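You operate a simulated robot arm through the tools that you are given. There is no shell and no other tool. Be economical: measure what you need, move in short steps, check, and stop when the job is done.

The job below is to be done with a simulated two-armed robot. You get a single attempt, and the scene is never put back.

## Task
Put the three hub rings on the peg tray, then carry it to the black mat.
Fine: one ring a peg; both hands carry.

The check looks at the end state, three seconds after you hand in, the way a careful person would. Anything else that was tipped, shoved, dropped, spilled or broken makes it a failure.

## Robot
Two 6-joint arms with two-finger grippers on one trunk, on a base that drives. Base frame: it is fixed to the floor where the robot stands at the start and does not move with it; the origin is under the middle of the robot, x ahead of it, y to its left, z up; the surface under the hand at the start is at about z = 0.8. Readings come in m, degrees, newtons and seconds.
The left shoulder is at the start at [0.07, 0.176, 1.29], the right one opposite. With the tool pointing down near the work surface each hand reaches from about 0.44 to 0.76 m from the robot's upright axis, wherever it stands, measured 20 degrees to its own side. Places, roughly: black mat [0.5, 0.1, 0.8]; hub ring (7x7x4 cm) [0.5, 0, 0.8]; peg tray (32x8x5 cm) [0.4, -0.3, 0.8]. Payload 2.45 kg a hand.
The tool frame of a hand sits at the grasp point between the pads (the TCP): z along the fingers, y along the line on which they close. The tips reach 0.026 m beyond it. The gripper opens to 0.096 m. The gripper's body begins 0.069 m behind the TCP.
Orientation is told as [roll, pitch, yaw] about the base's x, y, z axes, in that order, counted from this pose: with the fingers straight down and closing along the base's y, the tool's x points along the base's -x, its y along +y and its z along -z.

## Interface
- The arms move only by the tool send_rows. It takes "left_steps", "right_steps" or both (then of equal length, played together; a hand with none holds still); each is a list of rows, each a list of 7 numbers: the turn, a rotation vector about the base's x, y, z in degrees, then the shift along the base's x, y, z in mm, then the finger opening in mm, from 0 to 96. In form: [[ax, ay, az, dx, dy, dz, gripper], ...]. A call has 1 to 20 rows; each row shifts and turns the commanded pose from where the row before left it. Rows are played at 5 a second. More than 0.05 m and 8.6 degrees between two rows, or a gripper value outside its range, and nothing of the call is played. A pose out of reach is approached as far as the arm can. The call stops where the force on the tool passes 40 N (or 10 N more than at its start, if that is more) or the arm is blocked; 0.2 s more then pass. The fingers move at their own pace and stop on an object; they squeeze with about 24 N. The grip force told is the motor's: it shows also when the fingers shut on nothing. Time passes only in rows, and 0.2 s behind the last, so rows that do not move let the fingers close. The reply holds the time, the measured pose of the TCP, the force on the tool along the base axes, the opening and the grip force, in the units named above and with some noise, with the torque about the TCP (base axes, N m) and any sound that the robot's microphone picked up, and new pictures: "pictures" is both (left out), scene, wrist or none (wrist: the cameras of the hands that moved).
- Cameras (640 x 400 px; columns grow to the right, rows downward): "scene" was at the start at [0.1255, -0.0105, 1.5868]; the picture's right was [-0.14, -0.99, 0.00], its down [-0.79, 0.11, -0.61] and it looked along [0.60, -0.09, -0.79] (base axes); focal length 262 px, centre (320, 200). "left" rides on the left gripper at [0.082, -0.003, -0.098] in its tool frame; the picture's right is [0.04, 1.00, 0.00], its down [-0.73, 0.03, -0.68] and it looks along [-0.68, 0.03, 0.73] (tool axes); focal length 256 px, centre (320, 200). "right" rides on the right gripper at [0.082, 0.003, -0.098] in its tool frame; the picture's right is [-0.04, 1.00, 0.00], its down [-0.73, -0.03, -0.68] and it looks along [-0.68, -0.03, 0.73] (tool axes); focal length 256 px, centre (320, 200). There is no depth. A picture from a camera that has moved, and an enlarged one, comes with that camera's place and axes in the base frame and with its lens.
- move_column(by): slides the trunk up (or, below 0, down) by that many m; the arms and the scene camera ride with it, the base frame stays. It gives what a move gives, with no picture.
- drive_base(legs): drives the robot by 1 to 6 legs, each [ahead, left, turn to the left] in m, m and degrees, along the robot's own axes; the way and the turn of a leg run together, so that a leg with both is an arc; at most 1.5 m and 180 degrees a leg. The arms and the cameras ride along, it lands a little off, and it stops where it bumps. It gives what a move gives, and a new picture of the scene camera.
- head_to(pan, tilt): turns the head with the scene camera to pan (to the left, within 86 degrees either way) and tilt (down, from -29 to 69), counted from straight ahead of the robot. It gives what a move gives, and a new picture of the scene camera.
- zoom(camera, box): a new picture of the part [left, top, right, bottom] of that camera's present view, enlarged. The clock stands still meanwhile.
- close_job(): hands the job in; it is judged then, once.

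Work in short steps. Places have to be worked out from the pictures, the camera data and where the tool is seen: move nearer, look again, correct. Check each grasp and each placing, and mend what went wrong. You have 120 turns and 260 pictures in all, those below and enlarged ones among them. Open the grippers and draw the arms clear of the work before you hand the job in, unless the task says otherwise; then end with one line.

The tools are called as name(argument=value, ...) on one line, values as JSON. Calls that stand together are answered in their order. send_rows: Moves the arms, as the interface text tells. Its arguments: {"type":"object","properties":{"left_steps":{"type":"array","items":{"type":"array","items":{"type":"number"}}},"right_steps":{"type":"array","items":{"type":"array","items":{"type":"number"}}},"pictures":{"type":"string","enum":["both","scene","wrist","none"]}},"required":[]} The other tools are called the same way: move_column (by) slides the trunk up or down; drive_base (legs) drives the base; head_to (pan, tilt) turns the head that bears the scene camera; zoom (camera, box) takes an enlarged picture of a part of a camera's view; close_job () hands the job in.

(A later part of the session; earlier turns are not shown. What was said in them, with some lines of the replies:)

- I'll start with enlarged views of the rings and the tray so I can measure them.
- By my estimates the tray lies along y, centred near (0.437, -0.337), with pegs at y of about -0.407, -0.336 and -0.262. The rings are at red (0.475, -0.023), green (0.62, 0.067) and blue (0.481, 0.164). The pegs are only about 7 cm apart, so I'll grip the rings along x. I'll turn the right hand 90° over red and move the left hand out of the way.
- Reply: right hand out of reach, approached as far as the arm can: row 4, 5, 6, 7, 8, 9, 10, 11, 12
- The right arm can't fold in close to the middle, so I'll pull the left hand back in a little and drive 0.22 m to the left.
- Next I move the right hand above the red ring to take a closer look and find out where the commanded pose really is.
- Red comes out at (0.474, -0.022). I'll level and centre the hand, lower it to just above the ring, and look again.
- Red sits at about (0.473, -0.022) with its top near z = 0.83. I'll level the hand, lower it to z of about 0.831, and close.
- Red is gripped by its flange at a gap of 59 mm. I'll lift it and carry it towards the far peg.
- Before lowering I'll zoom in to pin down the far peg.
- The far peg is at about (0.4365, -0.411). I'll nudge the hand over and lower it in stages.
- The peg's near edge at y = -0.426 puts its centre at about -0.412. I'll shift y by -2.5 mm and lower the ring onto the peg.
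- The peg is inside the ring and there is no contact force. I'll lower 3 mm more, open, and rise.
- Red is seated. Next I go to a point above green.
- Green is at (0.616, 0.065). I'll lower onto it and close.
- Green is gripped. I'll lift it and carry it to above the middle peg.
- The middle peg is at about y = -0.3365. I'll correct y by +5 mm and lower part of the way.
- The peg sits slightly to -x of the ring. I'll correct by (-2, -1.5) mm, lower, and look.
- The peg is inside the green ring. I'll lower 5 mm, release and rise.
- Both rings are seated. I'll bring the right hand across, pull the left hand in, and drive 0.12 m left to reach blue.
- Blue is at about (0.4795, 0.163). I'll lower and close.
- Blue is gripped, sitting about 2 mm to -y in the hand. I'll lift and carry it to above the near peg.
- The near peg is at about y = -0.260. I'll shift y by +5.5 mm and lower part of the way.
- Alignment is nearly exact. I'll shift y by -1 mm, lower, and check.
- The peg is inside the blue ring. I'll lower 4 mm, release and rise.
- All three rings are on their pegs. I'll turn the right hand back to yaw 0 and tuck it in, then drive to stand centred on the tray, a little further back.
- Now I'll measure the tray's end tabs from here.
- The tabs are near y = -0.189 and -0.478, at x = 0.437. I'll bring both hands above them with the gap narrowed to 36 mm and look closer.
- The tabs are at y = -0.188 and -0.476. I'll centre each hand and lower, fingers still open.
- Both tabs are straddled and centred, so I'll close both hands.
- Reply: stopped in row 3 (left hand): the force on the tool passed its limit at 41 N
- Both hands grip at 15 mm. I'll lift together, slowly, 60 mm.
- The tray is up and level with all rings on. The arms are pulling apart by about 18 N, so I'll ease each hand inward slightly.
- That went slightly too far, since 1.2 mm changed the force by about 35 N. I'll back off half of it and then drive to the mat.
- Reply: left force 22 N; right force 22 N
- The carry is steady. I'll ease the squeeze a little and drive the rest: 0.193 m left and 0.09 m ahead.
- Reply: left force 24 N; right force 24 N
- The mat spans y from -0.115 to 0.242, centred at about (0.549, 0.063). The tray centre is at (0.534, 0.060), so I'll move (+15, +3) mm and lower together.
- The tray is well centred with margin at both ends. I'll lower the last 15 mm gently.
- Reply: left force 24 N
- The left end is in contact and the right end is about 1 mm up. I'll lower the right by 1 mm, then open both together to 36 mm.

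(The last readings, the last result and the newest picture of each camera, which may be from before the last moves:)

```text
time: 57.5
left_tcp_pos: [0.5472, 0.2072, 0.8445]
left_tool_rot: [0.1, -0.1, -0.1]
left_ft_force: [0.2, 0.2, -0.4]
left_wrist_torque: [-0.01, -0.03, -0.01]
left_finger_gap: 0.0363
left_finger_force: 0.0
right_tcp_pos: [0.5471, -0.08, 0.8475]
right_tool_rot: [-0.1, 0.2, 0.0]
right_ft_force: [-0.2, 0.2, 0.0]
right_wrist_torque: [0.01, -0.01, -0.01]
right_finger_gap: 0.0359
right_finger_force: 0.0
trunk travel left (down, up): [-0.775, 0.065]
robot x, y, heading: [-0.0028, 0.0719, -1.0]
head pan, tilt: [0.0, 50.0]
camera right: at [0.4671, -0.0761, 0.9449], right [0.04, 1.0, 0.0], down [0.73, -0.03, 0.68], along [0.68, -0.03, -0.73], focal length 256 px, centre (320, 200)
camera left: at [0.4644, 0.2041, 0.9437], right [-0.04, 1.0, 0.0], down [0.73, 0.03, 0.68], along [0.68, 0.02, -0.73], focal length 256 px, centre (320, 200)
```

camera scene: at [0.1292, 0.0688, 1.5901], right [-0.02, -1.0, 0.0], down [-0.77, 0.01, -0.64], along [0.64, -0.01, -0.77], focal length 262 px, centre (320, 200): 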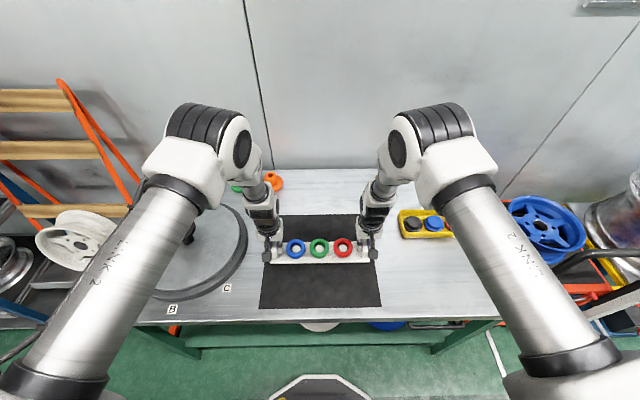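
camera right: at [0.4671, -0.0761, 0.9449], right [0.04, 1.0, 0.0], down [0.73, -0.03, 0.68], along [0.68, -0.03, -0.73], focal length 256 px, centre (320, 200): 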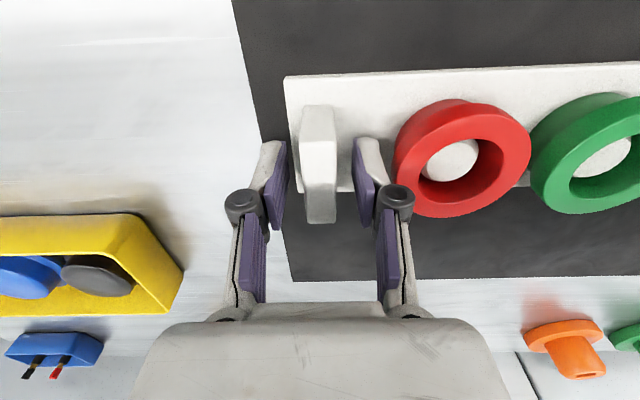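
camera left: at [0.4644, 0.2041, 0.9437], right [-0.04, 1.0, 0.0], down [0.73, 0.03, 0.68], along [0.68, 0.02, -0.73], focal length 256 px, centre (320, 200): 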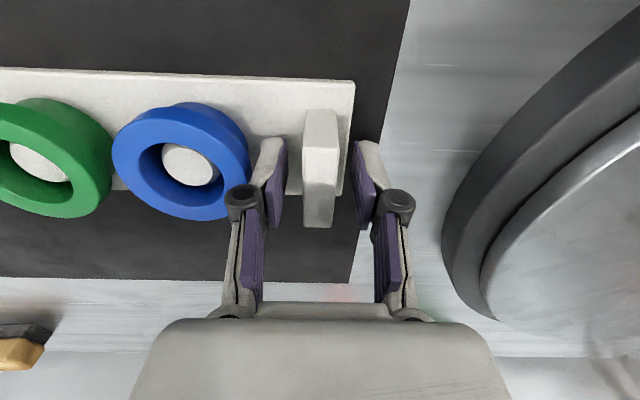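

Both hands are free of the tabs. I'll raise them straight up and then out to the sides.

send_rows(right_steps=[[0, 0, 0, 0, 0, 15, 36], [0, 0, 0, 0, 0, 30, 36], [0, 0, 0, 0, 0, 40, 36], [0, 0, 0, 0, 0, 45, 36], [0, 0, 0, 0, 0, 45, 36], [0, 0, 0, 0, -40, 20, 90], [0, 0, 0, 0, -45, 10, 90], [0, 0, 0, 0, -45, 0, 90]], left_steps=[[0, 0, 0, 0, 0, 15, 36], [0, 0, 0, 0, 0, 30, 36], [0, 0, 0, 0, 0, 40, 36], [0, 0, 0, 0, 0, 45, 36], [0, 0, 0, 0, 0, 45, 36], [0, 0, 0, 0, 40, 20, 90], [0, 0, 0, 0, 45, 10, 90], [0, 0, 0, 0, 45, 0, 90]], pictures="scene")

zoom(camera="scene", box=[240, 190, 400, 320])

```text
time: 59.2
left_tcp_pos: [0.5486, 0.337, 1.0534]
left_tool_rot: [0.0, -0.1, -0.3]
left_ft_force: [0.9, -0.6, 0.7]
left_wrist_torque: [-0.01, -0.02, 0.02]
left_finger_gap: 0.0902
left_finger_force: 0.1
right_tcp_pos: [0.5496, -0.2127, 1.0532]
right_tool_rot: [-0.1, 0.0, 0.1]
right_ft_force: [-0.8, 0.3, 0.2]
right_wrist_torque: [0.07, 0.0, 0.02]
right_finger_gap: 0.0901
right_finger_force: 0.1
trunk travel left (down, up): [-0.775, 0.065]
robot x, y, heading: [-0.0015, 0.0728, -0.8]
head pan, tilt: [0.0, 50.0]
camera scene: at [0.1273, 0.0687, 1.5903], right [-0.02, -1.0, 0.0], down [-0.77, 0.01, -0.64], along [0.64, -0.01, -0.77], focal length 262 px, centre (320, 200)
```

scene: 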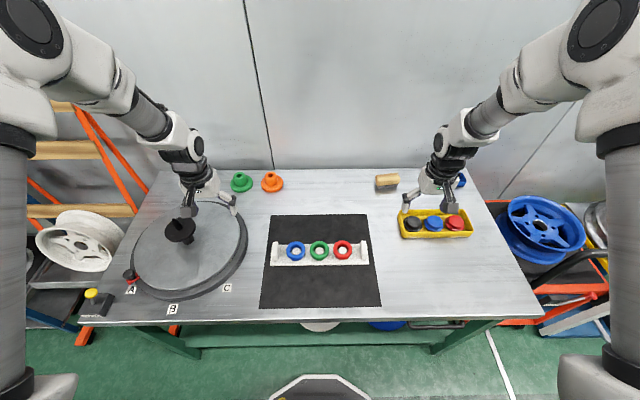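

```text
3.08 times, centred on (320, 255) of scene
camera zoom: at [0.1273, 0.0687, 1.5903], right [-0.02, -1.0, 0.0], down [-0.77, 0.01, -0.64], along [0.64, -0.01, -0.77], focal length 805 px, centre (320, 31)
```

zoom: 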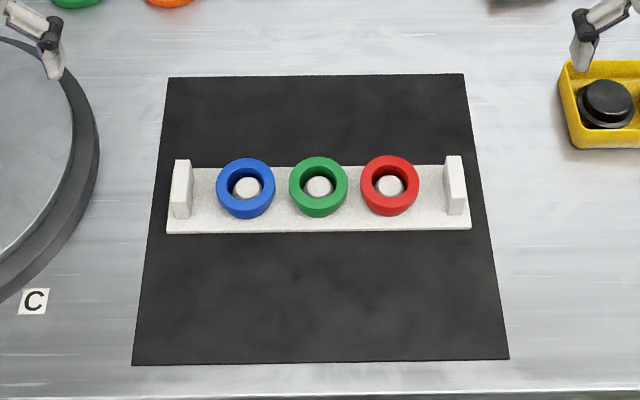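

The tray rests fully on the mat with one ring on each peg, everything else is where it was, and the hands are clear. I'm handing in.

close_job()

```text
The job is handed in.
```

The three hub rings are on the peg tray, one on each peg, and the tray, carried with both hands, now sits fully on the black mat; nothing else was moved.
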